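You operate a simulated robot arm through the tools that you are given. There is no shell and no other tool. Be economical: measure what you need, move in short steps, check, and stop when the job is done.

The job below is to be done with a simulated two-armed robot. You get a single attempt, and the scene is never put back.

TASK
Pick up the jar from the measuring bench with one hand, pass it to the other hand and put it on the lower shelf of the measuring bench. Set down upright: jar.

It is judged by the outcome, as a careful person would: the job done as asked, and still so three seconds after it is handed in. It fails if anything else is knocked over, pushed out of place, dropped, spilled or broken.

THE ROBOT
Two 7-joint arms with two-finger parallel grippers on one trunk, on a base that drives. Base frame: it is fixed to the floor where the robot stands at the start and does not move with it; the origin is under the middle of the robot, x ahead of it, y to its left, z up; the surface under the hand at the start is at about z = 80. Readings come in cm, degrees, newtons and seconds.
The left shoulder is at the start at [6.2, 19.5, 105.4], the right one opposite. With the tool pointing down near the work surface each hand reaches from about 30 to 72 cm from the robot's upright axis, wherever it stands, measured 20 degrees to its own side. Places, roughly: lower shelf of the measuring bench [70, -50, 20]. Payload 1.57 kg a hand.
The tool frame of a hand sits at the grasp point between the pads (the TCP): z along the fingers, y along the line on which they close. The tips reach 3 cm beyond it. Largest opening 11 cm; finger width 2.4, thickness 1.2; the body of the gripper, 4.8 by 11.2 cm, starts 7.8 cm behind the TCP.
Orientation is told as [roll, pitch, yaw] about the base's x, y, z axes, in that order, counted from this pose: with the fingers straight down and closing along the base's y, the tool's x points along the base's -x, its y along +y and its z along -z.

THE INTERFACE
- The arms move only by the tool move_arm. It takes "left_commands", "right_commands" or both (then of equal length, played together; a hand with none holds still); each is a list of rows, each an object of numbers (a shift or turn left out is 0, a gripper value left out holds the last): "x", "y", "z": the shift along the tool's x, y, z in cm; "rx", "ry", "rz": the turn, a rotation vector about the tool's x, y, z in degrees. In form: [{"x": .., "y": .., "z": .., "rx": .., "ry": .., "rz": ..}, ...]. A call has 1 to 10 rows; each row shifts and turns the commanded pose from where the row before left it, along the tool's axes as they then stand. "left_gripper" and "right_gripper" are, for a hand that has rows, the closure in counts, from 0 (fully open) to 255 (shut), set as the call begins (left out, the last holds). A row lasts 0.2 s, in which the tool goes at most 5 cm and 8.6 degrees; a call with a longer step from one row to the next is refused whole, and so is a gripper value outside its range. A pose out of reach is approached as far as the arm can. The call stops where the force on the tool passes 40 N (or 10 N more than at its start, if that is more) or the arm is blocked; 0.2 s more then pass. Each finger travels about 7.2 cm/s and halts on what it meets, pressing with about 36 N; the grip force reading is that of the motor and also rises with nothing between the fingers. The clock runs only during rows and for 0.2 s after the last one: add rows that do not move to give the fingers time. It gives the time, the measured TCP pose, the force on the tool (base axes), the opening and the grip force at its end, in the units of the frame above (readings bear some noise), with the torque about the TCP (base axes, N m) and any sound that the robot's microphone picked up, and new pictures: "pictures" is both (left out), scene, wrist or none (wrist: the cameras of the hands that moved).
- Cameras (640 x 400 px; columns grow to the right, rows downward): "scene" is now at [7.72, -5.15, 162.47]; the picture's right is [-0.64, -0.77, 0.00], its down [-0.69, 0.57, -0.44] and it looks along [0.34, -0.28, -0.90] (base axes); focal length 254 px, centre (320, 200). "left" rides on the left gripper at [7, -1.6, -14.1] in its tool frame; the picture's right is [0.23, 0.97, 0.00], its down [-0.85, 0.20, -0.48] and it looks along [-0.47, 0.11, 0.88] (tool axes); focal length 222 px, centre (320, 200). "right" rides on the right gripper at [7, 1.6, -14.1] in its tool frame; the picture's right is [-0.23, 0.97, 0.00], its down [-0.86, -0.20, -0.48] and it looks along [-0.47, -0.11, 0.88] (tool axes); focal length 222 px, centre (320, 200). There is no depth. A picture from a camera that has moved, and an enlarged one, comes with that camera's place and axes in the base frame and with its lens. The place of the scene camera against the robot may be out by one fixed shift of up to 1.2 cm in any direction.
- slide_trunk(by): slides the trunk up (or, below 0, down) by that many cm; the arms and the scene camera ride with it, the base frame stays. It gives what a move gives, with no picture.
- steer(legs): drives the robot by 1 to 6 legs, each [ahead, left, turn to the left] in cm, cm and degrees, along the robot's own axes; the way and the turn of a leg run together, so that a leg with both is an arc; at most 150 cm and 180 degrees a leg. The arms and the cameras ride along, it lands a little off, and it stops where it bumps. It gives what a move gives, and a new picture of the scene camera.
- pan_tilt(pan, tilt): turns the head with the scene camera to pan (to the left, within 86 degrees either way) and tilt (down, from -29 to 69), counted from straight ahead of the robot. It gives what a move gives, and a new picture of the scene camera.
- zoom(camera, box): a new picture of the part [left, top, right, bottom] of that camera's present view, enlarged. No time passes.
- job_done(): hands the job in; it is judged then, once.

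Go step by step. Nothing tells you exact positions but the pictures and the camera data: compare them with the known pose of the tool, close in by small moves and look again before you grip or let go. The budget is 120 turns and 260 pictures, counting those below and the enlarged ones. Unless the task says otherwise, let go and move clear before handing in, and close with one line.

The tools are called after "Call:" by a JSON object that holds its "method" and its "body". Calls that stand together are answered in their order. move_arm: Moves the arms, as the interface text tells. Its arguments: {"type":"object","properties":{"left_commands":{"type":"array","items":{"type":"object","properties":{"x":{"type":"number"},"y":{"type":"number"},"z":{"type":"number"},"rx":{"type":"number"},"ry":{"type":"number"},"rz":{"type":"number"}}}},"left_gripper":{"type":"number"},"right_commands":{"type":"array","items":{"type":"object","properties":{"x":{"type":"number"},"y":{"type":"number"},"z":{"type":"number"},"rx":{"type":"number"},"ry":{"type":"number"},"rz":{"type":"number"}}}},"right_gripper":{"type":"number"},"pictures":{"type":"string","enum":["both","scene","wrist","none"]}},"required":[]} The other tools are called the same way: slide_trunk (by) slides the trunk up or down; steer (legs) drives the base; pan_tilt (pan, tilt) turns the head that bears the scene camera; zoom (camera, box) takes an enlarged picture of a part of a camera's view; job_done () hands the job in.

At the start:

```text
t: 0.0
left_eef_pos: [51.97, -4.84, 111.28]
left_orientation: [0.1, 0.2, -0.1]
left_contact_force: [0.5, -0.5, -0.7]
left_wrist_torque: [-0.01, 0.02, 0.02]
left_opening: 11.0
left_grip_force: 0.1
right_eef_pos: [37.43, -44.91, 102.44]
right_orientation: [0.1, 0.1, 0.1]
right_contact_force: [-0.5, -0.2, 0.4]
right_wrist_torque: [0.0, -0.04, -0.01]
right_opening: 10.98
right_grip_force: 0.0
trunk travel left (down, up): [-65.0, 34.0]
robot x, y, heading: [0.59, 0.31, -0.1]
head pan, tilt: [-39.7, 63.8]
```

scene: 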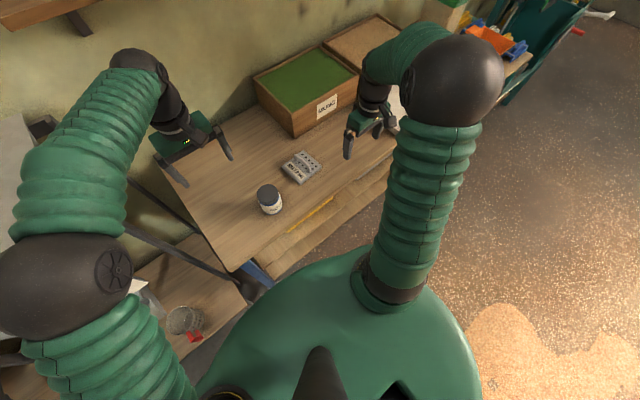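
right: 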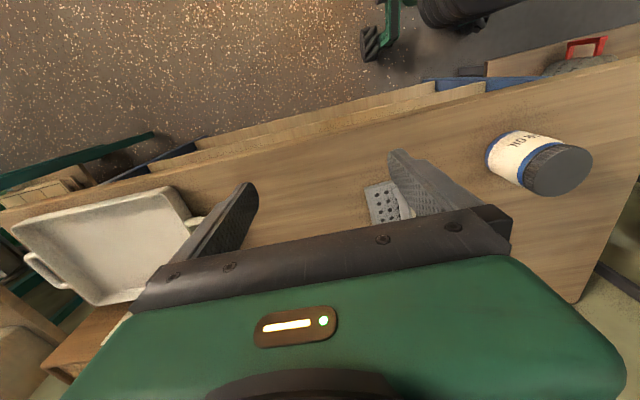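
left: 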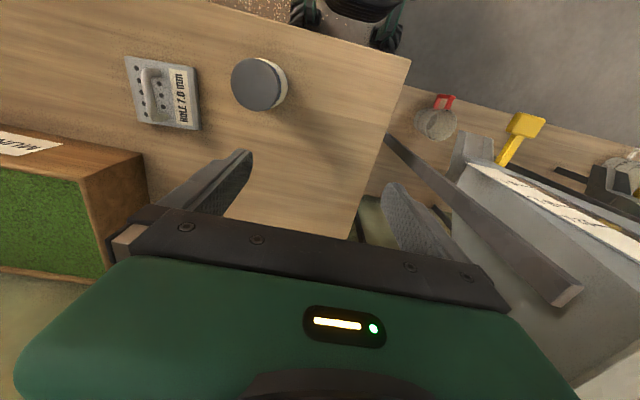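

I see the jar on the bench at roughly (48, -16), with a gauge block and box near it; the lower shelf is beneath the bench top. I'll look closer first.

Call:
{"method": "zoom", "body": {"camera": "scene", "box": [210, 140, 370, 280]}}

Call:
{"method": "pan_tilt", "body": {"pan": -40, "tilt": 35}}

```text
2.86 times, centred on (290, 210) of scene
camera zoom: at [7.72, -5.15, 162.47], right [-0.64, -0.77, 0.0], down [-0.69, 0.57, -0.44], along [0.34, -0.28, -0.9], focal length 725 px, centre (406, 171)
```

zoom: 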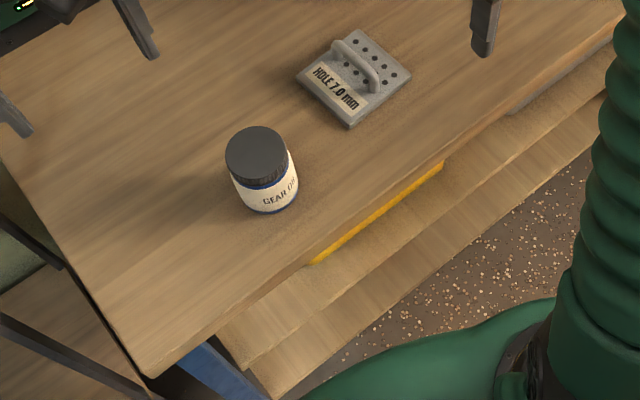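

```text
t: 0.9
left_eef_pos: [51.78, -4.7, 111.43]
left_orientation: [0.0, 0.1, 0.0]
left_contact_force: [-0.9, -0.6, -0.6]
left_wrist_torque: [0.0, 0.03, 0.05]
left_opening: 11.02
left_grip_force: 0.0
right_eef_pos: [37.34, -44.79, 102.55]
right_orientation: [0.0, 0.0, 0.1]
right_contact_force: [-0.1, -0.5, -0.1]
right_wrist_torque: [-0.03, -0.03, 0.01]
right_opening: 11.0
right_grip_force: 0.1
trunk travel left (down, up): [-65.0, 34.0]
robot x, y, heading: [0.05, -0.05, -0.2]
head pan, tilt: [-40.0, 35.0]
camera scene: at [9.67, -6.84, 166.31], right [-0.64, -0.77, 0.0], down [-0.44, 0.37, -0.82], along [0.63, -0.53, -0.58], focal length 254 px, centre (320, 200)
```

scene: 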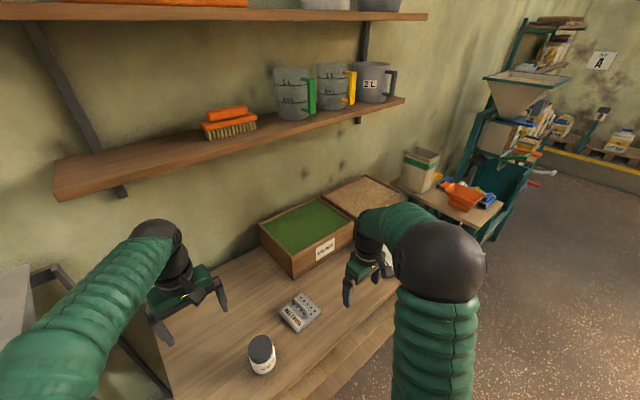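

The jar is about 7 cm across and ~10 cm tall at about (47.5, -15). I'll move the left hand above it and look again.

Call:
{"method": "move_arm", "body": {"left_commands": [{"x": 1.37, "y": -3.43, "z": 2}, {"x": 1.37, "y": -3.43, "z": 2}, {"x": 1.37, "y": -3.43, "z": 2}, {}], "left_gripper": 0}}

```text
t: 2.1
left_eef_pos: [50.61, -11.06, 106.55]
left_orientation: [-0.9, -1.1, 5.3]
left_contact_force: [0.1, -0.7, -0.6]
left_wrist_torque: [0.0, -0.01, 0.0]
left_opening: 10.97
left_grip_force: 0.1
right_eef_pos: [37.19, -44.6, 102.46]
right_orientation: [0.0, -0.1, 0.0]
right_contact_force: [0.6, -0.1, 1.0]
right_wrist_torque: [-0.03, 0.0, 0.01]
right_opening: 10.99
right_grip_force: 0.0
trunk travel left (down, up): [-65.0, 34.0]
robot x, y, heading: [0.08, -0.21, -0.0]
head pan, tilt: [-40.0, 35.0]
stopped in row 4 (left hand): the arm was blocked; the commanded pose is now the measured one
camera scene: at [9.65, -6.84, 166.15], right [-0.64, -0.77, 0.0], down [-0.44, 0.37, -0.82], along [0.63, -0.53, -0.58], focal length 254 px, centre (320, 200)
camera left: at [43.4, -13.27, 120.47], right [-0.32, 0.95, -0.02], down [0.82, 0.28, 0.49], along [0.47, 0.14, -0.87], focal length 222 px, centre (320, 200)
```

scene: 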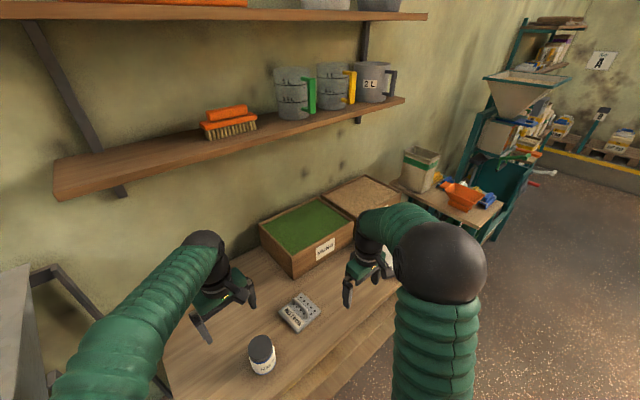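
left: 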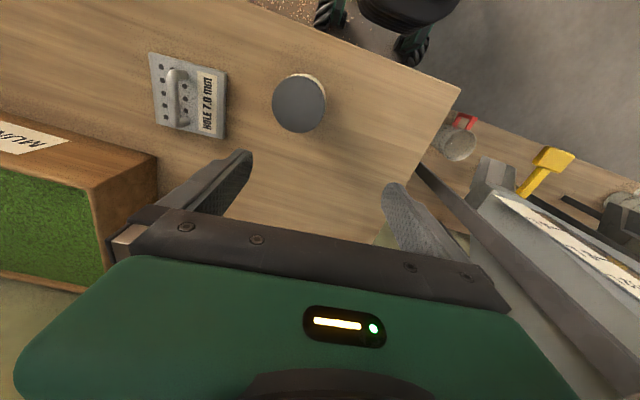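

The left arm runs out of joint room there; the right arm is better placed for picking. I'll withdraw the left hand and bring the right above the jar.

Call:
{"method": "move_arm", "body": {"left_commands": [{"x": 0, "y": 4, "z": -2}, {"x": 0, "y": 4, "z": -2}, {"x": 0, "y": 4, "z": -1}, {"y": 4}, {"y": 4}], "pictures": "none"}}

Call:
{"method": "move_arm", "body": {"right_commands": [{"x": -1.5, "y": 4.2, "z": -0.5}, {"x": -1.5, "y": 4.2, "z": -0.5}, {"x": -1.5, "y": 4.2, "z": -0.5}, {"x": -1.5, "y": 4.2, "z": -0.5}, {"x": -1.5, "y": 4.2, "z": -0.5}, {"x": -1.5, "y": 4.2}, {"x": -1.4, "y": 4.2}, {}], "right_gripper": 0}}

```text
t: 3.3
left_eef_pos: [48.66, 8.73, 111.13]
left_orientation: [-0.8, -1.0, 4.6]
left_contact_force: [-0.5, 0.1, -0.4]
left_wrist_torque: [-0.02, 0.01, -0.01]
left_opening: 10.99
left_grip_force: 0.2
right_eef_pos: [37.16, -44.53, 102.75]
right_orientation: [-0.2, -0.1, 0.0]
right_contact_force: [0.4, 1.1, 0.2]
right_wrist_torque: [-0.01, 0.01, 0.0]
right_opening: 11.01
right_grip_force: 0.1
trunk travel left (down, up): [-65.0, 34.0]
robot x, y, heading: [-0.22, 0.3, -0.1]
head pan, tilt: [-40.0, 35.0]
```

```text
t: 5.1
left_eef_pos: [48.67, 8.63, 111.04]
left_orientation: [-0.9, -1.1, 4.5]
left_contact_force: [-0.1, 0.4, -0.2]
left_wrist_torque: [0.02, -0.03, 0.03]
left_opening: 10.99
left_grip_force: 0.0
right_eef_pos: [47.73, -15.21, 105.33]
right_orientation: [-0.2, -0.2, 0.0]
right_contact_force: [0.4, 0.5, 0.7]
right_wrist_torque: [0.03, 0.01, -0.01]
right_opening: 11.02
right_grip_force: 0.0
trunk travel left (down, up): [-65.0, 34.0]
robot x, y, heading: [-0.3, -0.02, 0.3]
head pan, tilt: [-40.0, 35.0]
camera scene: at [9.67, -6.55, 166.33], right [-0.64, -0.77, 0.0], down [-0.44, 0.37, -0.82], along [0.63, -0.53, -0.57], focal length 254 px, centre (320, 200)
camera right: at [40.74, -13.78, 119.4], right [0.23, 0.97, 0.0], down [0.85, -0.2, 0.48], along [0.47, -0.11, -0.88], focal length 222 px, centre (320, 200)
```

scene: 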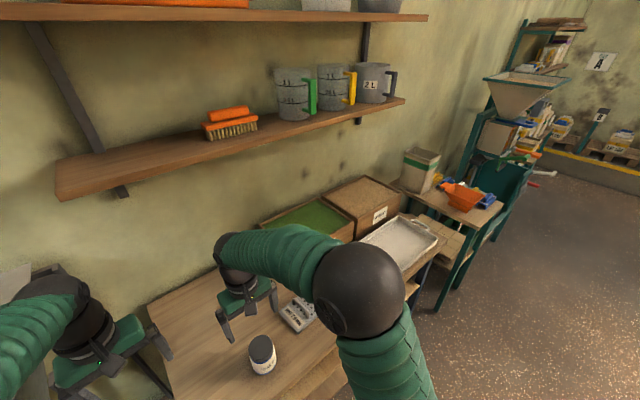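
right: 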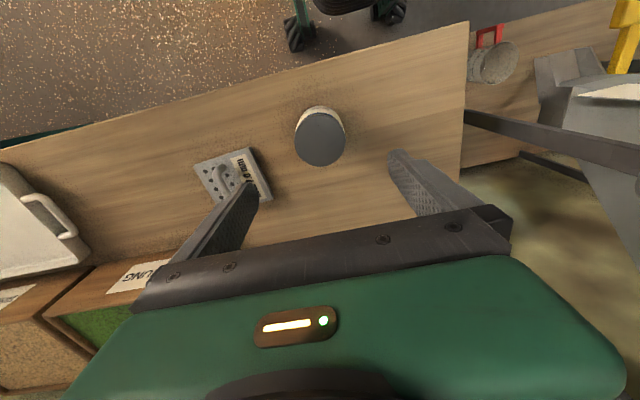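

The right hand is centred over the lid at about (47.5, -15.35). I'll lower partway and check.

Call:
{"method": "move_arm", "body": {"right_commands": [{"x": 0.2, "y": -0.15, "z": 4}, {"z": 4}, {}]}}

```text
t: 5.9
left_eef_pos: [48.72, 8.66, 111.08]
left_orientation: [-0.8, -1.0, 4.6]
left_contact_force: [0.3, 0.6, -0.7]
left_wrist_torque: [0.0, 0.01, -0.02]
left_opening: 11.03
left_grip_force: 0.0
right_eef_pos: [47.28, -15.39, 97.34]
right_orientation: [-0.1, -0.1, 0.0]
right_contact_force: [-0.6, 0.3, 0.2]
right_wrist_torque: [0.02, 0.0, -0.01]
right_opening: 11.01
right_grip_force: 0.0
trunk travel left (down, up): [-65.0, 34.0]
robot x, y, heading: [-0.09, 0.16, -0.1]
head pan, tilt: [-40.0, 35.0]
camera scene: at [9.61, -6.56, 166.33], right [-0.64, -0.77, 0.0], down [-0.44, 0.37, -0.82], along [0.63, -0.53, -0.57], focal length 254 px, centre (320, 200)
camera right: at [40.27, -13.83, 111.44], right [0.23, 0.97, 0.0], down [0.85, -0.2, 0.48], along [0.47, -0.11, -0.88], focal length 222 px, centre (320, 200)
```

scene: 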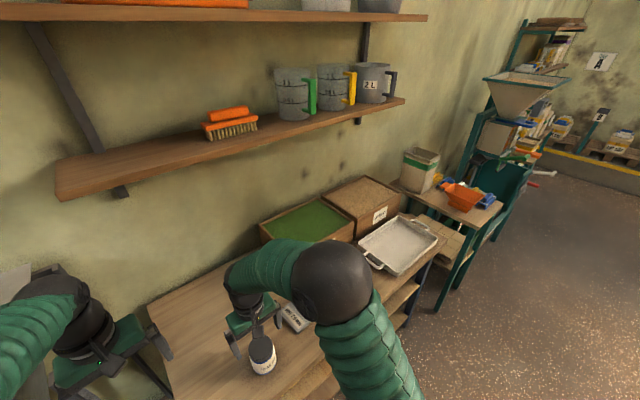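
right: 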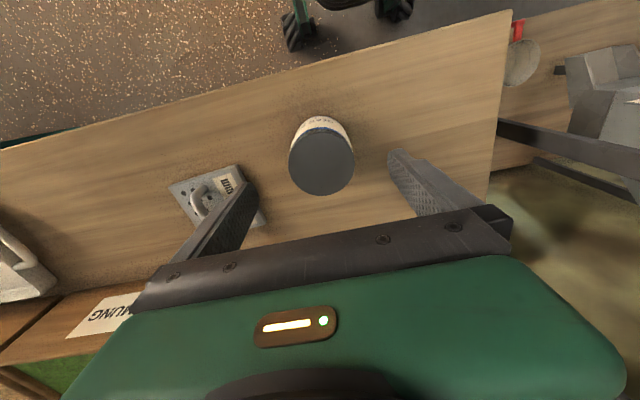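

Lid top is at about z 89, centre (47.9, -15.5). I'll lower to z≈88.4 and close on the upper part, leaving the lower half for the other hand.

Call:
{"method": "move_arm", "body": {"right_commands": [{"x": -0.5, "y": -0.1, "z": 4}, {"z": 3}, {"z": 1.9}, {}]}}

```text
t: 6.9
left_eef_pos: [48.78, 8.7, 111.03]
left_orientation: [-0.8, -0.9, 4.5]
left_contact_force: [-0.7, 0.0, 0.6]
left_wrist_torque: [0.0, -0.01, 0.0]
left_opening: 10.98
left_grip_force: 0.0
right_eef_pos: [48.07, -15.75, 88.45]
right_orientation: [-0.1, -0.1, 0.0]
right_contact_force: [0.5, 0.5, -0.3]
right_wrist_torque: [-0.03, 0.01, 0.01]
right_opening: 11.02
right_grip_force: 0.0
trunk travel left (down, up): [-65.0, 34.0]
robot x, y, heading: [-0.01, -0.08, 0.0]
head pan, tilt: [-40.0, 35.0]
camera scene: at [9.77, -6.57, 166.32], right [-0.64, -0.77, 0.0], down [-0.44, 0.37, -0.82], along [0.63, -0.53, -0.58], focal length 254 px, centre (320, 200)
camera right: at [41.13, -14.23, 102.62], right [0.23, 0.97, 0.0], down [0.85, -0.2, 0.48], along [0.47, -0.11, -0.88], focal length 222 px, centre (320, 200)
```

scene: 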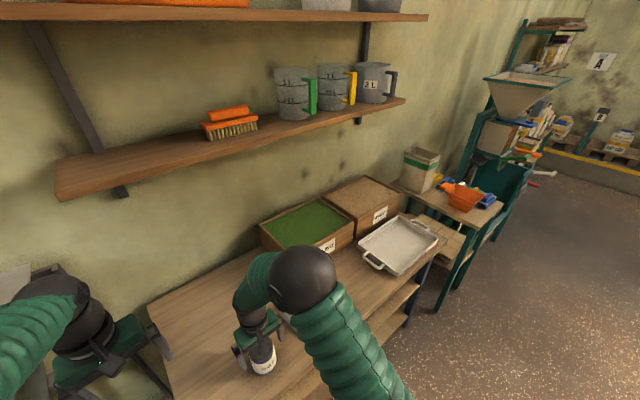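
right: 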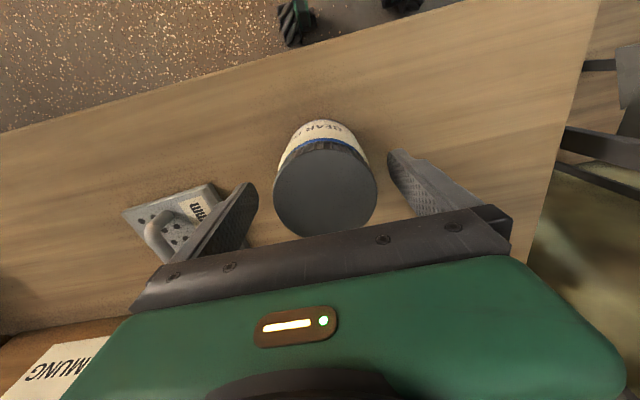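

Lid centre reads about (47.5, -15.3) at z 89.4. Small centring, then close.

Call:
{"method": "move_arm", "body": {"right_commands": [{"x": 0.4, "y": 0.35, "z": 0.2}, {}], "pictures": "none"}}

Call:
{"method": "move_arm", "body": {"right_commands": [{}, {}, {}, {}, {}], "right_gripper": 255, "pictures": "wrist"}}

```text
t: 7.5
left_eef_pos: [48.7, 8.71, 110.98]
left_orientation: [-0.8, -0.9, 4.5]
left_contact_force: [-0.8, -0.2, 0.0]
left_wrist_torque: [-0.01, 0.0, 0.02]
left_opening: 11.02
left_grip_force: 0.2
right_eef_pos: [47.55, -15.26, 88.3]
right_orientation: [-0.2, -0.1, 0.0]
right_contact_force: [0.6, 0.5, 0.4]
right_wrist_torque: [-0.01, 0.0, 0.02]
right_opening: 11.01
right_grip_force: 0.0
trunk travel left (down, up): [-65.0, 34.0]
robot x, y, heading: [-0.05, -0.03, 0.1]
head pan, tilt: [-40.0, 35.0]
```

```text
t: 8.7
left_eef_pos: [48.68, 8.64, 111.13]
left_orientation: [-0.9, -1.0, 4.7]
left_contact_force: [0.0, -0.4, 0.1]
left_wrist_torque: [-0.02, 0.0, -0.04]
left_opening: 11.0
left_grip_force: 0.1
right_eef_pos: [47.58, -15.3, 88.23]
right_orientation: [-0.1, 0.0, 0.0]
right_contact_force: [-0.1, -0.7, 1.2]
right_wrist_torque: [-0.04, 0.06, -0.04]
right_opening: 7.08
right_grip_force: 35.8
trunk travel left (down, up): [-65.0, 34.0]
robot x, y, heading: [0.03, 0.28, -0.5]
head pan, tilt: [-40.0, 35.0]
camera right: at [40.61, -13.8, 102.39], right [0.23, 0.97, 0.0], down [0.85, -0.2, 0.48], along [0.47, -0.11, -0.88], focal length 222 px, centre (320, 200)
```

right: 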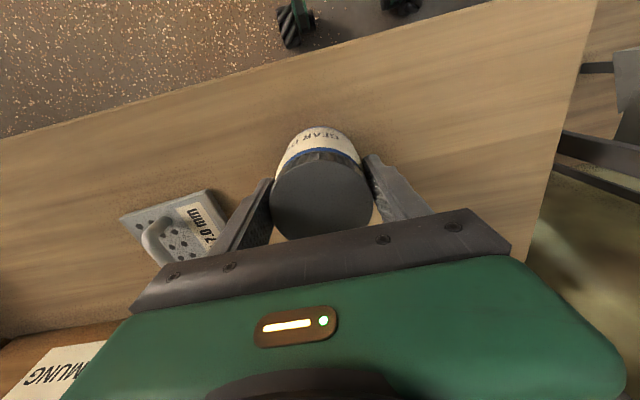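

Gripped at 7.1 cm. Lifting straight up now.

Call:
{"method": "move_arm", "body": {"right_commands": [{"z": -1.5}, {"z": -4}, {"z": -4}, {"z": -4}, {"z": -4}, {"z": -4}, {}]}}

```text
t: 10.3
left_eef_pos: [48.74, 8.59, 111.07]
left_orientation: [-0.8, -0.9, 4.7]
left_contact_force: [0.2, -0.1, -0.2]
left_wrist_torque: [-0.01, 0.0, -0.01]
left_opening: 11.0
left_grip_force: 0.1
right_eef_pos: [47.49, -14.81, 109.44]
right_orientation: [-0.2, 0.0, 0.0]
right_contact_force: [0.7, 0.1, -4.0]
right_wrist_torque: [0.0, 0.0, 0.0]
right_opening: 7.1
right_grip_force: 36.3
trunk travel left (down, up): [-65.0, 34.0]
robot x, y, heading: [-0.17, 0.25, -0.0]
head pan, tilt: [-40.0, 35.0]
camera scene: at [9.81, -6.58, 166.31], right [-0.64, -0.77, 0.0], down [-0.44, 0.37, -0.82], along [0.63, -0.53, -0.58], focal length 254 px, centre (320, 200)
camera right: at [40.52, -13.35, 123.58], right [0.23, 0.97, 0.0], down [0.85, -0.2, 0.48], along [0.47, -0.11, -0.88], focal length 222 px, centre (320, 200)
```

scene: 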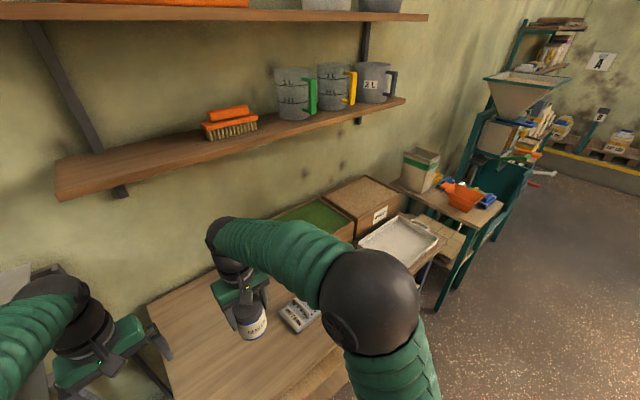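
right: 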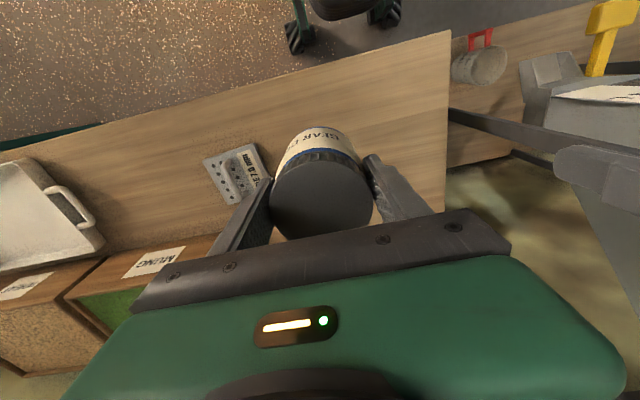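

The jar is held (about 0.4 kg). Before driving back, I'll check the left side for clearance.

Call:
{"method": "pan_tilt", "body": {"pan": 55, "tilt": 45}}

Call:
{"method": "pan_tilt", "body": {"pan": -10, "tilt": 65}}

```text
t: 12.0
left_eef_pos: [48.76, 8.64, 110.98]
left_orientation: [-0.8, -0.9, 4.6]
left_contact_force: [-0.1, -0.1, -1.4]
left_wrist_torque: [0.03, 0.04, 0.02]
left_opening: 10.97
left_grip_force: 0.1
right_eef_pos: [47.37, -14.91, 109.3]
right_orientation: [-0.1, -0.1, -0.1]
right_contact_force: [-0.1, -1.1, -3.9]
right_wrist_torque: [0.01, -0.01, 0.02]
right_opening: 7.11
right_grip_force: 36.2
trunk travel left (down, up): [-65.0, 34.0]
robot x, y, heading: [-0.01, 0.01, 0.1]
head pan, tilt: [55.0, 45.0]
camera scene: at [7.68, 5.74, 164.85], right [0.82, -0.57, 0.0], down [-0.41, -0.58, -0.71], along [0.4, 0.58, -0.71], focal length 254 px, centre (320, 200)
```

scene: 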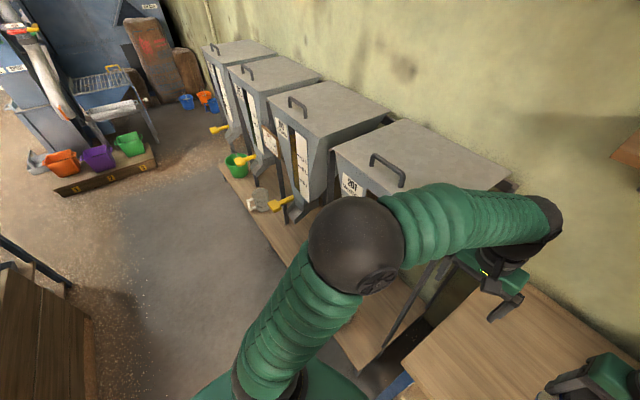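

```text
t: 13.4
left_eef_pos: [48.76, 8.5, 111.03]
left_orientation: [-0.8, -0.9, 4.7]
left_contact_force: [0.9, 0.7, 0.0]
left_wrist_torque: [0.02, 0.01, 0.01]
left_opening: 10.99
left_grip_force: 0.0
right_eef_pos: [47.42, -14.69, 109.43]
right_orientation: [-0.1, -0.1, -0.1]
right_contact_force: [0.1, -0.1, -3.4]
right_wrist_torque: [-0.01, 0.02, -0.02]
right_opening: 7.08
right_grip_force: 36.2
trunk travel left (down, up): [-65.0, 34.0]
robot x, y, heading: [0.32, -0.19, -0.2]
head pan, tilt: [-10.0, 65.0]
camera scene: at [8.99, -1.98, 162.34], right [-0.17, -0.98, 0.0], down [-0.89, 0.16, -0.42], along [0.41, -0.07, -0.91], focal length 254 px, centre (320, 200)
```

scene: 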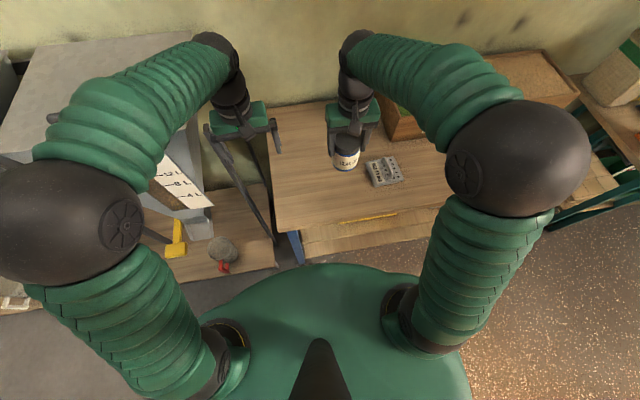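

Behind is clear floor. Backing up straight 50 cm.

Call:
{"method": "steer", "body": {"legs": [[-50, 0, 0]]}}

Call:
{"method": "pan_tilt", "body": {"pan": -15, "tilt": 50}}

```text
t: 16.1
left_eef_pos: [11.03, 9.94, 110.64]
left_orientation: [-1.6, -1.0, 6.8]
left_contact_force: [0.9, 0.6, -1.0]
left_wrist_torque: [-0.04, 0.02, -0.04]
left_opening: 10.99
left_grip_force: 0.1
right_eef_pos: [10.39, -13.6, 109.43]
right_orientation: [-1.0, -0.5, 2.2]
right_contact_force: [0.2, 1.0, -3.6]
right_wrist_torque: [-0.01, 0.06, 0.01]
right_opening: 7.1
right_grip_force: 35.9
trunk travel left (down, up): [-65.0, 34.0]
robot x, y, heading: [-37.25, -1.88, 1.6]
head pan, tilt: [-10.0, 65.0]
stopped in leg 1: the robot was blocked; the commanded pose is now the measured one
camera scene: at [-27.13, -2.29, 162.36], right [-0.14, -0.99, 0.01], down [-0.9, 0.12, -0.42], along [0.41, -0.07, -0.91], focal length 254 px, centre (320, 200)
```

scene: 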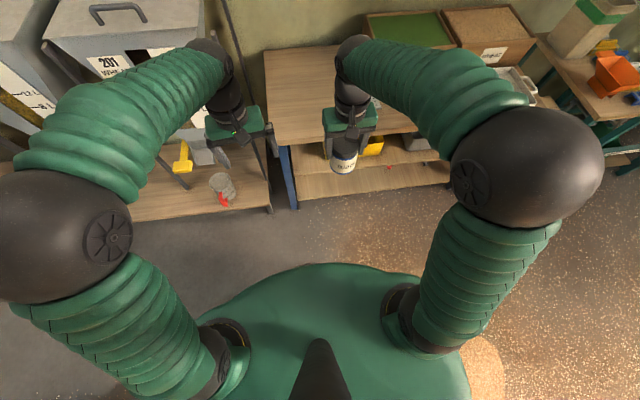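

```text
t: 16.9
left_eef_pos: [10.32, 8.48, 111.21]
left_orientation: [-1.0, -1.4, 6.9]
left_contact_force: [-0.5, -0.7, 0.1]
left_wrist_torque: [0.04, -0.02, 0.02]
left_opening: 11.02
left_grip_force: 0.1
right_eef_pos: [9.8, -14.94, 109.63]
right_orientation: [-0.2, -0.7, 2.3]
right_contact_force: [-0.5, -0.8, -2.9]
right_wrist_torque: [0.0, -0.05, 0.02]
right_opening: 7.11
right_grip_force: 36.1
trunk travel left (down, up): [-65.0, 34.0]
robot x, y, heading: [-37.18, -2.48, 2.0]
head pan, tilt: [-15.0, 50.0]
camera scene: at [-26.69, -5.44, 164.3], right [-0.22, -0.97, 0.0], down [-0.75, 0.17, -0.64], along [0.62, -0.14, -0.77], focal length 254 px, centre (320, 200)
```

scene: 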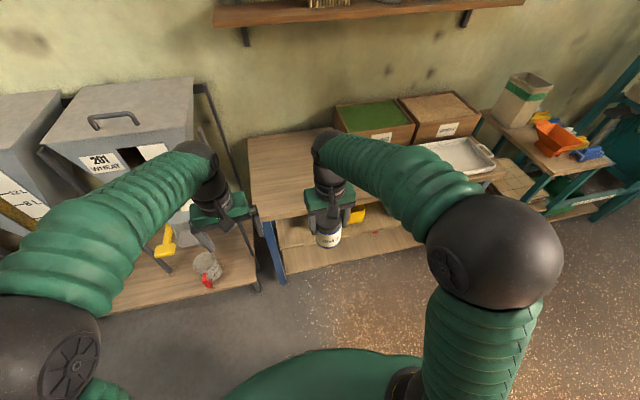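

I bumped something behind at about x=-37; I'll ease forward a bit, then examine the shelf.

Call:
{"method": "steer", "body": {"legs": [[5, 0, -2]]}}

Call:
{"method": "zoom", "body": {"camera": "scene", "box": [240, 130, 500, 292]}}

```text
t: 17.8
left_eef_pos: [14.75, 7.01, 111.2]
left_orientation: [-1.1, -1.7, 4.9]
left_contact_force: [-0.3, -0.1, 0.1]
left_wrist_torque: [0.02, -0.02, 0.01]
left_opening: 10.98
left_grip_force: 0.0
right_eef_pos: [13.46, -16.49, 109.78]
right_orientation: [-0.3, -1.0, 0.2]
right_contact_force: [0.3, 0.6, -2.8]
right_wrist_torque: [-0.02, -0.02, 0.01]
right_opening: 7.06
right_grip_force: 36.6
trunk travel left (down, up): [-65.0, 34.0]
robot x, y, heading: [-32.64, -2.7, 0.1]
head pan, tilt: [-15.0, 50.0]
camera scene: at [-23.26, -5.52, 164.24], right [-0.26, -0.97, 0.0], down [-0.74, 0.2, -0.65], along [0.62, -0.16, -0.76], focal length 254 px, centre (320, 200)
```

scene: 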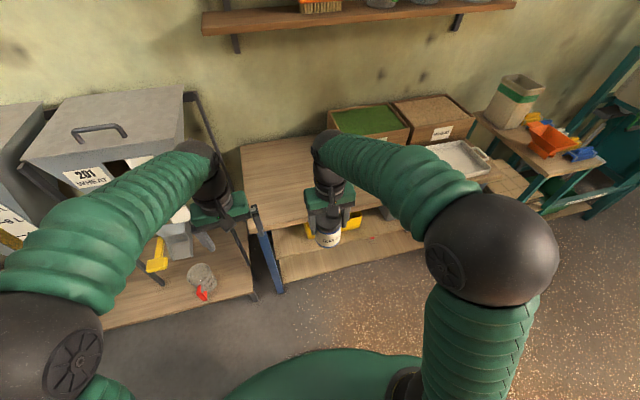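

```text
2.46 times, centred on (370, 211) of scene
camera zoom: at [-23.26, -5.52, 164.24], right [-0.26, -0.97, 0.0], down [-0.74, 0.2, -0.65], along [0.62, -0.16, -0.76], focal length 624 px, centre (197, 173)
```

zoom: 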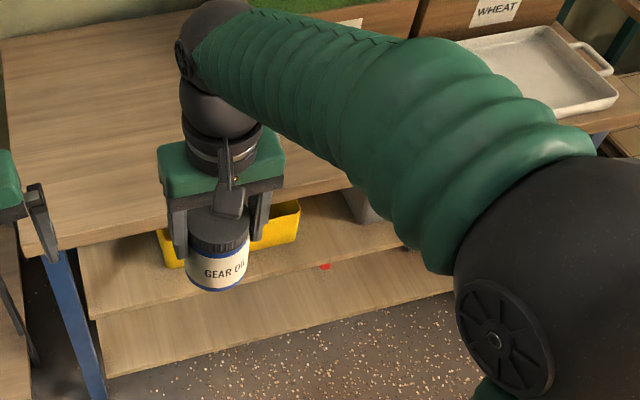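

The bench seems to have two levels under the top. I'll lower the trunk to look under it.

Call:
{"method": "slide_trunk", "body": {"by": -45}}

Call:
{"method": "pan_tilt", "body": {"pan": -25, "tilt": 40}}

```text
refused: -45 is not a number from -40 to 40
```

```text
t: 18.5
left_eef_pos: [15.37, 6.94, 110.98]
left_orientation: [-1.0, -1.4, 5.0]
left_contact_force: [-0.1, -1.0, 0.1]
left_wrist_torque: [0.03, 0.04, 0.02]
left_opening: 11.01
left_grip_force: 0.1
right_eef_pos: [14.1, -16.3, 109.37]
right_orientation: [-0.3, -0.6, 0.4]
right_contact_force: [0.1, -0.7, -4.2]
right_wrist_torque: [0.0, 0.02, -0.02]
right_opening: 7.12
right_grip_force: 36.0
trunk travel left (down, up): [-65.0, 34.0]
robot x, y, heading: [-32.47, -2.57, 0.0]
head pan, tilt: [-25.0, 40.0]
camera scene: at [-21.87, -7.1, 165.56], right [-0.42, -0.91, 0.0], down [-0.58, 0.27, -0.76], along [0.69, -0.32, -0.65], focal length 254 px, centre (320, 200)
```

scene: 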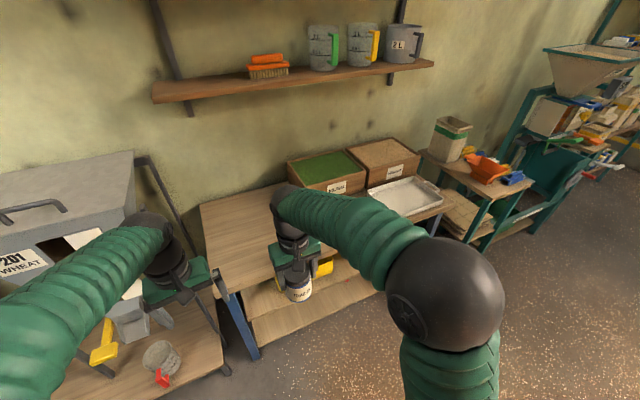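

Call:
{"method": "slide_trunk", "body": {"by": -40}}

Call:
{"method": "pan_tilt", "body": {"pan": -20, "tilt": 38}}

```text
t: 22.3
left_eef_pos: [15.47, 7.18, 70.92]
left_orientation: [-1.1, -1.4, 4.9]
left_contact_force: [0.0, -0.2, -0.6]
left_wrist_torque: [0.02, 0.01, 0.0]
left_opening: 11.0
left_grip_force: 0.1
right_eef_pos: [13.96, -16.33, 69.41]
right_orientation: [-0.3, -0.6, 0.3]
right_contact_force: [0.6, 0.3, -4.2]
right_wrist_torque: [-0.01, 0.04, 0.02]
right_opening: 7.09
right_grip_force: 36.5
trunk travel left (down, up): [-25.0, 74.0]
robot x, y, heading: [-32.54, -2.3, -0.1]
head pan, tilt: [-25.0, 40.0]
```

```text
t: 23.0
left_eef_pos: [15.37, 7.08, 70.97]
left_orientation: [-1.1, -1.4, 5.0]
left_contact_force: [0.4, -0.3, 0.4]
left_wrist_torque: [0.04, 0.05, -0.02]
left_opening: 11.02
left_grip_force: 0.1
right_eef_pos: [14.0, -16.32, 69.43]
right_orientation: [-0.3, -0.7, 0.2]
right_contact_force: [-0.2, -0.4, -1.9]
right_wrist_torque: [0.01, -0.01, -0.02]
right_opening: 7.11
right_grip_force: 36.1
trunk travel left (down, up): [-25.0, 74.0]
robot x, y, heading: [-32.57, -2.23, 0.0]
head pan, tilt: [-20.0, 38.0]
camera scene: at [-21.47, -6.31, 125.86], right [-0.34, -0.94, 0.0], down [-0.58, 0.21, -0.79], along [0.74, -0.27, -0.62], focal length 254 px, centre (320, 200)
```

scene: 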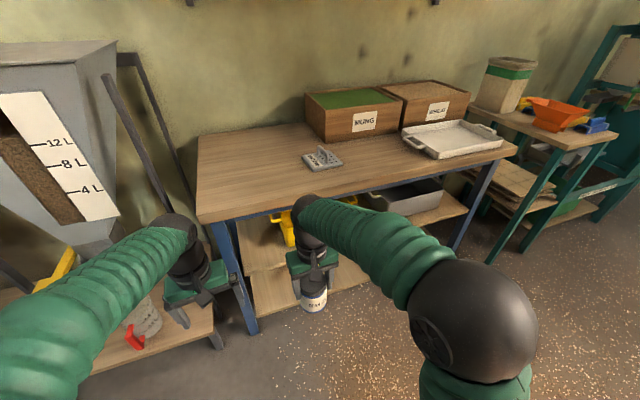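

Call:
{"method": "zoom", "body": {"camera": "scene", "box": [200, 170, 480, 345]}}

Call:
{"method": "slide_trunk", "body": {"by": -15}}

Call:
{"method": "pan_tilt", "body": {"pan": -25, "tilt": 38}}

Call:
{"method": "zoom", "body": {"camera": "scene", "box": [180, 150, 500, 350]}}

```text
2.29 times, centred on (340, 258) of scene
camera zoom: at [-21.47, -6.31, 125.86], right [-0.34, -0.94, 0.0], down [-0.58, 0.21, -0.79], along [0.74, -0.27, -0.62], focal length 580 px, centre (274, 69)
```

zoom: 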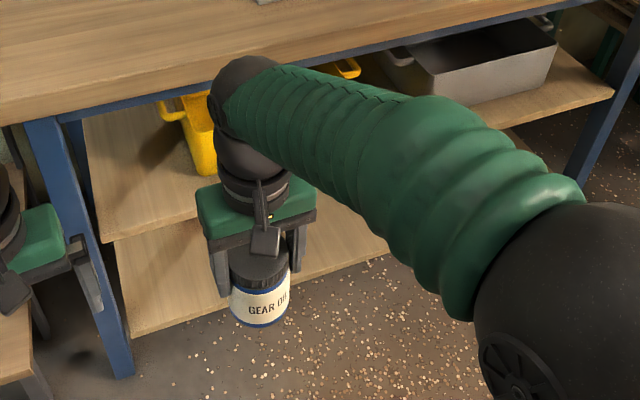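

```text
t: 24.7
left_eef_pos: [15.43, 7.13, 55.92]
left_orientation: [-1.1, -1.4, 4.8]
left_contact_force: [-1.0, -0.6, 0.2]
left_wrist_torque: [0.01, -0.02, 0.03]
left_opening: 10.99
left_grip_force: 0.0
right_eef_pos: [13.97, -16.3, 54.41]
right_orientation: [-0.3, -0.6, 0.4]
right_contact_force: [0.9, -0.6, -2.4]
right_wrist_torque: [0.03, 0.05, -0.02]
right_opening: 7.1
right_grip_force: 36.0
trunk travel left (down, up): [-10.0, 89.0]
robot x, y, heading: [-32.37, -2.49, 0.1]
head pan, tilt: [-20.0, 38.0]
```

```text
t: 25.4
left_eef_pos: [15.17, 7.12, 56.08]
left_orientation: [-1.3, -1.4, 4.8]
left_contact_force: [-0.4, -0.8, -0.2]
left_wrist_torque: [0.0, -0.01, 0.03]
left_opening: 10.99
left_grip_force: 0.0
right_eef_pos: [14.07, -16.27, 54.45]
right_orientation: [-0.4, -0.6, 0.3]
right_contact_force: [-0.8, 0.6, -3.5]
right_wrist_torque: [-0.04, 0.01, 0.02]
right_opening: 7.1
right_grip_force: 35.8
trunk travel left (down, up): [-10.0, 89.0]
robot x, y, heading: [-32.2, -2.49, 0.1]
head pan, tilt: [-25.0, 38.0]
camera scene: at [-21.8, -7.0, 110.86], right [-0.42, -0.91, 0.0], down [-0.56, 0.26, -0.79], along [0.71, -0.33, -0.62], focal length 254 px, centre (320, 200)
```

scene: 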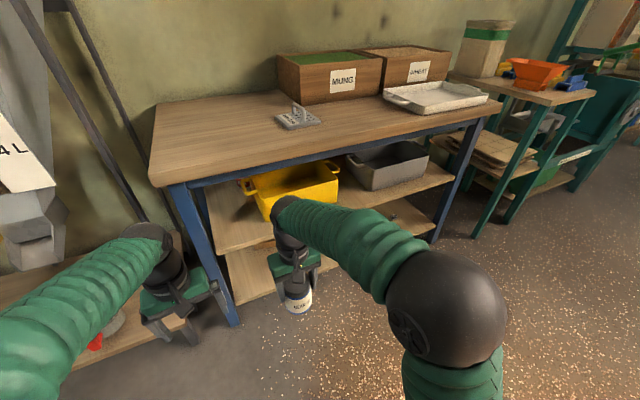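

```text
2.00 times, centred on (340, 250) of scene
camera zoom: at [-21.8, -7.0, 110.86], right [-0.42, -0.91, 0.0], down [-0.56, 0.26, -0.79], along [0.71, -0.33, -0.62], focal length 507 px, centre (280, 100)
```

zoom: 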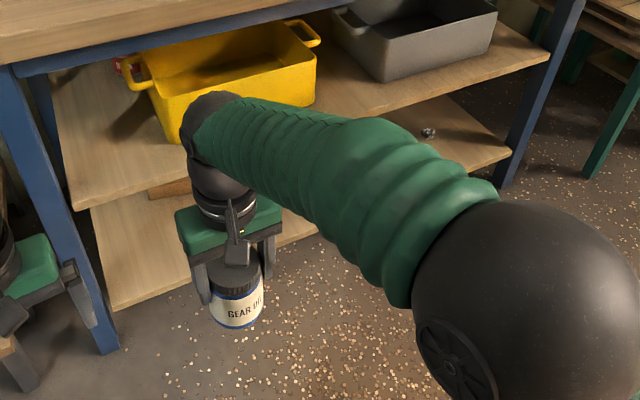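

The lower shelf (z≈20, front edge x≈38, y from 0 to -100) sits ~28 cm under a middle shelf with tubs. I'll hand over out here in the open: the left hand will grip the jar's lower half from the side, tilted; first I swing it clear and turn it.

Call:
{"method": "move_arm", "body": {"left_commands": [{"y": 4.8}, {"y": 4.8}, {"y": 4.8}, {"rz": 8}, {"rz": 8}, {"rz": 8}, {"rz": 8}, {"rz": 8}, {"rz": 8}, {"rz": 7}], "pictures": "none"}}

Call:
{"method": "move_arm", "body": {"left_commands": [{"ry": -8.5}, {"ry": -8.5}, {"ry": -8.5}, {"ry": -8.5}, {"ry": -8.5}, {"ry": -8.5}, {"ry": -8.5}, {}]}}

```text
t: 27.6
left_eef_pos: [14.26, 21.45, 55.47]
left_orientation: [0.6, -1.7, -50.3]
left_contact_force: [0.6, -0.1, 0.2]
left_wrist_torque: [0.01, 0.03, 0.01]
left_opening: 10.99
left_grip_force: 0.0
right_eef_pos: [14.09, -16.2, 54.42]
right_orientation: [-0.3, -0.6, 0.3]
right_contact_force: [-0.7, -0.3, -3.4]
right_wrist_torque: [-0.03, 0.01, 0.02]
right_opening: 7.09
right_grip_force: 35.8
trunk travel left (down, up): [-10.0, 89.0]
robot x, y, heading: [-32.47, -2.03, 0.0]
head pan, tilt: [-25.0, 38.0]
```

```text
t: 29.4
left_eef_pos: [14.17, 21.6, 55.58]
left_orientation: [1.1, -61.3, -50.9]
left_contact_force: [-1.2, -0.3, -0.8]
left_wrist_torque: [0.02, 0.0, 0.01]
left_opening: 11.01
left_grip_force: 0.0
right_eef_pos: [14.0, -16.25, 54.45]
right_orientation: [-0.4, -0.7, 0.3]
right_contact_force: [0.2, -0.6, -2.9]
right_wrist_torque: [0.05, 0.04, 0.01]
right_opening: 7.08
right_grip_force: 35.9
trunk travel left (down, up): [-10.0, 89.0]
robot x, y, heading: [-32.56, -2.83, -0.0]
head pan, tilt: [-25.0, 38.0]
camera scene: at [-21.83, -6.91, 110.87], right [-0.42, -0.91, 0.0], down [-0.56, 0.26, -0.79], along [0.71, -0.33, -0.62], focal length 254 px, centre (320, 200)
camera left: at [2.71, 32.5, 56.26], right [0.68, 0.71, -0.19], down [0.14, 0.13, 0.98], along [0.72, -0.69, -0.01], focal length 222 px, centre (320, 200)
```

scene: 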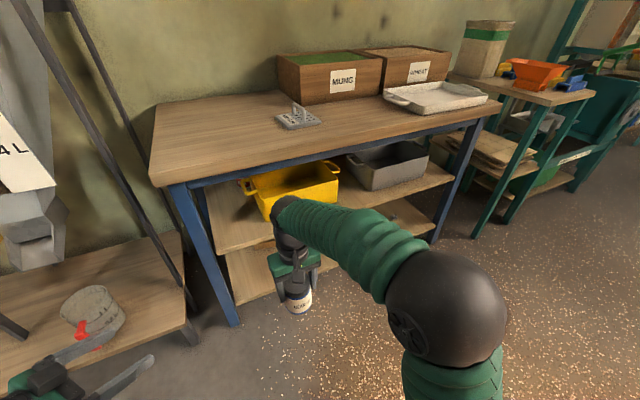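
left: 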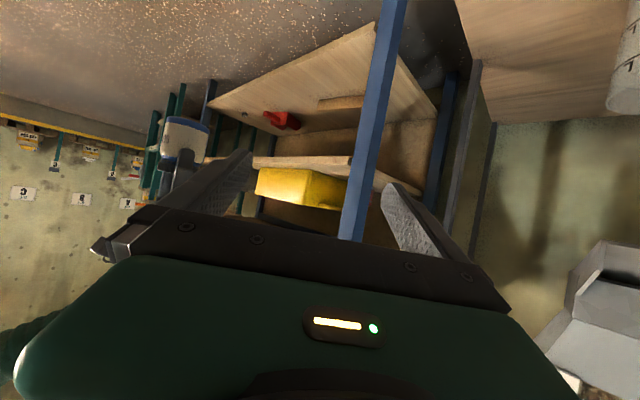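

The left camera shows the lower shelf (a red object and a board lie on it). I'll turn the left hand further to approach from the robot's left, flatter, so the two hands' fingers don't meet.

Call:
{"method": "move_arm", "body": {"left_commands": [{"rx": 7.3, "rz": 4}, {"rx": 7.3, "rz": 4}, {"rx": 7.3, "rz": 4}, {"ry": -7}, {"ry": -7}, {}], "pictures": "scene"}}

```text
t: 30.8
left_eef_pos: [14.22, 21.59, 55.71]
left_orientation: [1.5, -75.1, -76.5]
left_contact_force: [-0.2, -0.5, 0.6]
left_wrist_torque: [-0.01, -0.01, -0.01]
left_opening: 11.01
left_grip_force: 0.0
right_eef_pos: [13.93, -16.22, 54.47]
right_orientation: [-0.4, -0.6, 0.3]
right_contact_force: [-0.8, 0.1, -3.1]
right_wrist_torque: [0.0, 0.0, -0.01]
right_opening: 7.08
right_grip_force: 36.1
trunk travel left (down, up): [-10.0, 89.0]
robot x, y, heading: [-32.31, -2.57, 0.3]
head pan, tilt: [-25.0, 38.0]
camera scene: at [-21.8, -6.87, 110.87], right [-0.42, -0.91, 0.0], down [-0.56, 0.26, -0.79], along [0.71, -0.33, -0.62], focal length 254 px, centre (320, 200)
```

scene: 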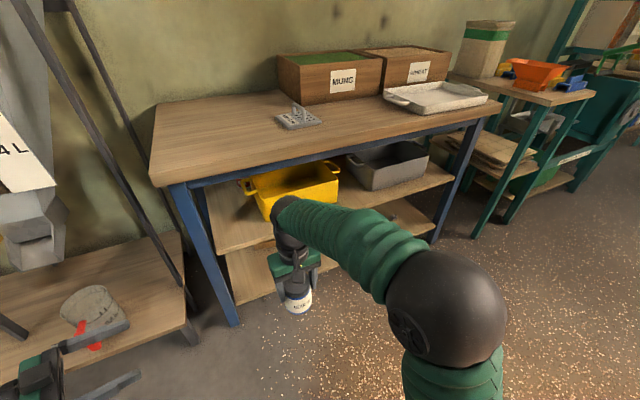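

Call:
{"method": "move_arm", "body": {"left_commands": [{"y": -1.5, "z": 4.11}, {"y": -1.5, "z": 4.11}, {"y": -1.5, "z": 4.11}, {"y": -1.5, "z": 4.11}, {"y": -1.5, "z": 4.11}, {"y": -1.5, "z": 4.11, "x": 0.2}, {}], "left_gripper": 0}}

Call:
{"method": "pan_tilt", "body": {"pan": -10, "tilt": 55}}

```text
t: 32.4
left_eef_pos: [11.15, -4.18, 48.66]
left_orientation: [1.4, -75.0, -76.5]
left_contact_force: [0.4, 0.0, -0.4]
left_wrist_torque: [0.0, 0.0, 0.0]
left_opening: 11.0
left_grip_force: 0.1
right_eef_pos: [14.03, -16.38, 54.4]
right_orientation: [-0.4, -0.7, 0.3]
right_contact_force: [-0.5, -0.1, -3.5]
right_wrist_torque: [0.01, 0.02, 0.0]
right_opening: 7.07
right_grip_force: 35.4
trunk travel left (down, up): [-10.0, 89.0]
robot x, y, heading: [-32.37, -2.43, 0.1]
head pan, tilt: [-25.0, 38.0]
camera scene: at [-21.79, -6.93, 110.86], right [-0.42, -0.91, 0.0], down [-0.56, 0.26, -0.79], along [0.71, -0.33, -0.62], focal length 254 px, centre (320, 200)
camera left: at [5.65, 10.25, 45.54], right [0.93, 0.31, -0.21], down [0.12, 0.28, 0.95], along [0.35, -0.91, 0.22], focal length 222 px, centre (320, 200)
```

scene: 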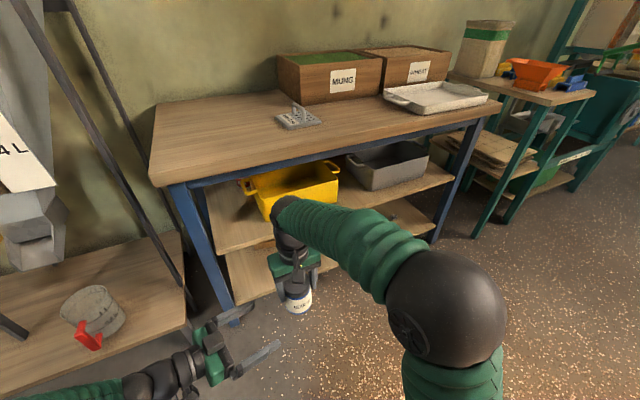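
left: 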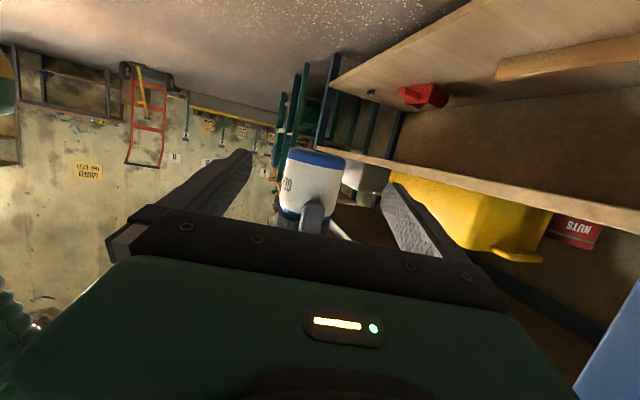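

```text
t: 33.2
left_eef_pos: [11.34, -4.14, 48.64]
left_orientation: [1.5, -75.0, -76.5]
left_contact_force: [-0.6, -0.7, 0.1]
left_wrist_torque: [-0.01, 0.01, -0.01]
left_opening: 11.01
left_grip_force: 0.1
right_eef_pos: [13.97, -16.33, 54.45]
right_orientation: [-0.4, -0.6, 0.3]
right_contact_force: [0.2, 0.1, -4.1]
right_wrist_torque: [0.03, 0.04, -0.03]
right_opening: 7.08
right_grip_force: 35.7
trunk travel left (down, up): [-10.0, 89.0]
robot x, y, heading: [-32.62, -2.62, 0.3]
head pan, tilt: [-10.0, 55.0]
camera scene: at [-22.52, -4.55, 108.5], right [-0.17, -0.98, 0.0], down [-0.81, 0.14, -0.57], along [0.56, -0.1, -0.82], focal length 254 px, centre (320, 200)
```

scene: 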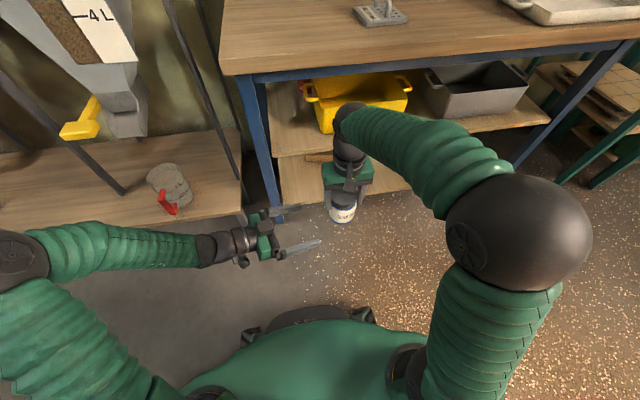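

The jar bottom reads at z≈46.5, as expected. I'll slide the left fingers around the lower half.

Call:
{"method": "move_arm", "body": {"left_commands": [{"x": -0.89, "y": -0.04, "z": 2.98}, {"x": -0.89, "y": -0.04, "z": 2.98}, {"x": -0.89, "y": -0.04, "z": 2.98}, {"x": -0.89, "y": -0.04, "z": 2.98}, {}]}}

Call:
{"method": "zoom", "body": {"camera": "scene", "box": [260, 130, 420, 250]}}

```text
t: 34.4
left_eef_pos: [14.58, -16.26, 49.34]
left_orientation: [1.6, -74.9, -76.6]
left_contact_force: [-0.1, -0.4, 0.8]
left_wrist_torque: [0.0, 0.02, 0.0]
left_opening: 11.02
left_grip_force: 0.0
right_eef_pos: [13.95, -16.37, 54.45]
right_orientation: [-0.4, -0.6, 0.4]
right_contact_force: [0.1, -0.1, -3.8]
right_wrist_torque: [0.01, 0.02, 0.05]
right_opening: 7.09
right_grip_force: 36.2
trunk travel left (down, up): [-10.0, 89.0]
robot x, y, heading: [-32.25, -2.34, 0.2]
head pan, tilt: [-10.0, 55.0]
camera scene: at [-22.51, -4.58, 108.49], right [-0.17, -0.98, 0.0], down [-0.81, 0.14, -0.57], along [0.56, -0.1, -0.82], focal length 254 px, centre (320, 200)
camera left: at [8.93, -1.72, 46.18], right [0.93, 0.31, -0.21], down [0.12, 0.28, 0.95], along [0.35, -0.91, 0.22], focal length 222 px, centre (320, 200)
```

scene: 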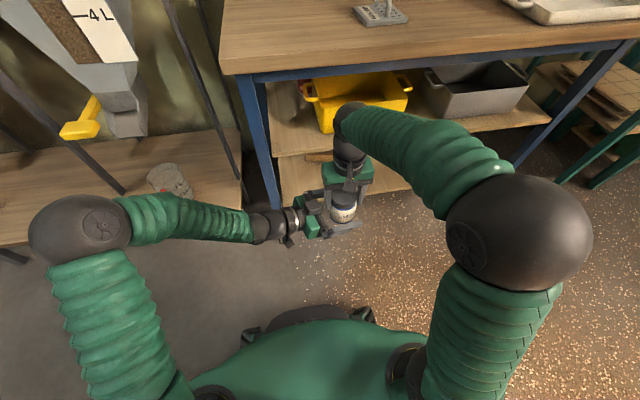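
left: 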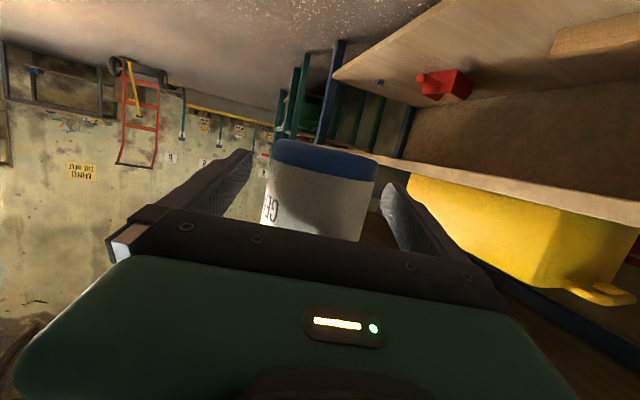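

```text
3.33 times, centred on (340, 190) of scene
camera zoom: at [-22.51, -4.58, 108.49], right [-0.17, -0.98, 0.0], down [-0.81, 0.14, -0.57], along [0.56, -0.1, -0.82], focal length 845 px, centre (253, 233)
```

zoom: 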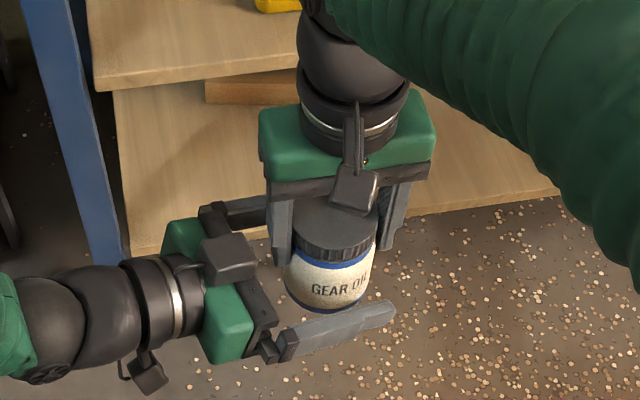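

The left fingers straddle the jar's lower half with clearance from the right fingers. Small centring, then close the left.

Call:
{"method": "move_arm", "body": {"left_commands": [{"y": -0.45, "x": 0.2}, {}], "pictures": "none"}}

Call:
{"method": "move_arm", "body": {"left_commands": [{}, {}, {}, {}, {}], "left_gripper": 255}}

Call:
{"method": "zoom", "body": {"camera": "scene", "box": [260, 130, 420, 250]}}

```text
t: 35.0
left_eef_pos: [14.22, -16.07, 49.07]
left_orientation: [1.3, -75.0, -76.5]
left_contact_force: [-0.7, -0.7, -0.1]
left_wrist_torque: [0.01, 0.01, -0.03]
left_opening: 11.01
left_grip_force: 0.1
right_eef_pos: [14.08, -16.32, 54.49]
right_orientation: [-0.3, -0.6, 0.3]
right_contact_force: [1.0, 0.7, -3.8]
right_wrist_torque: [0.0, 0.0, 0.01]
right_opening: 7.09
right_grip_force: 35.2
trunk travel left (down, up): [-10.0, 89.0]
robot x, y, heading: [-32.8, -2.11, 0.0]
head pan, tilt: [-10.0, 55.0]
```

```text
t: 36.2
left_eef_pos: [14.33, -16.06, 49.17]
left_orientation: [1.5, -74.9, -76.2]
left_contact_force: [17.8, -1.2, -1.0]
left_wrist_torque: [0.02, 0.32, 0.42]
left_opening: 7.12
left_grip_force: 35.6
right_eef_pos: [13.9, -16.24, 54.51]
right_orientation: [-0.4, -0.5, 0.3]
right_contact_force: [-17.4, 0.3, 1.8]
right_wrist_torque: [-0.02, 0.65, -0.33]
right_opening: 7.06
right_grip_force: 36.0
trunk travel left (down, up): [-10.0, 89.0]
robot x, y, heading: [-32.63, -2.29, -0.1]
head pan, tilt: [-10.0, 55.0]
camera scene: at [-22.51, -4.6, 108.49], right [-0.17, -0.98, 0.0], down [-0.81, 0.14, -0.57], along [0.56, -0.1, -0.82], focal length 254 px, centre (320, 200)
camera left: at [8.61, -1.58, 45.97], right [0.93, 0.31, -0.21], down [0.12, 0.28, 0.95], along [0.36, -0.91, 0.22], focal length 222 px, centre (320, 200)
```

scene: 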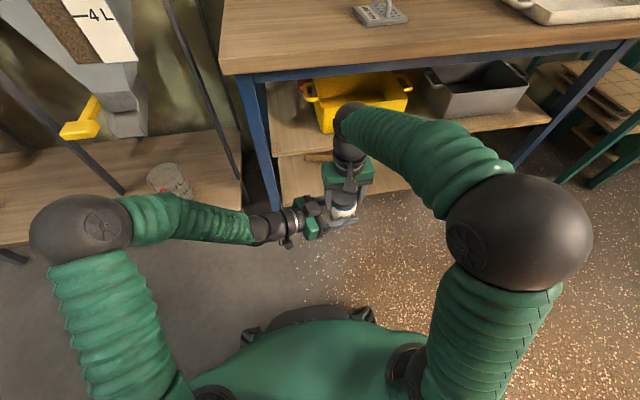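
left: 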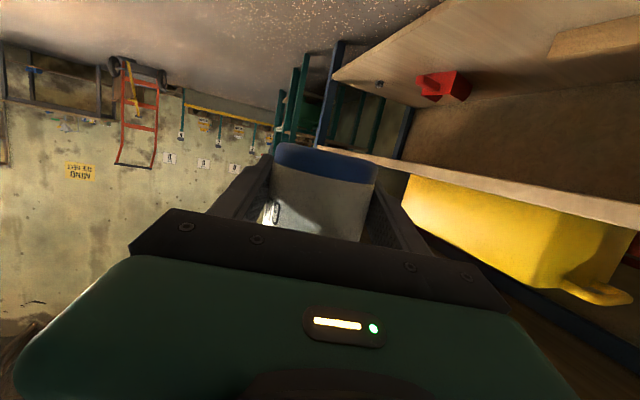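

```text
3.33 times, centred on (340, 190) of scene
camera zoom: at [-22.51, -4.6, 108.49], right [-0.17, -0.98, 0.0], down [-0.81, 0.14, -0.57], along [0.56, -0.1, -0.82], focal length 845 px, centre (253, 233)
```

zoom: 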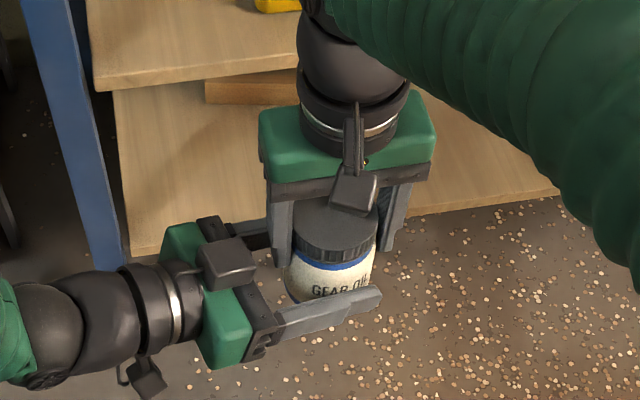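

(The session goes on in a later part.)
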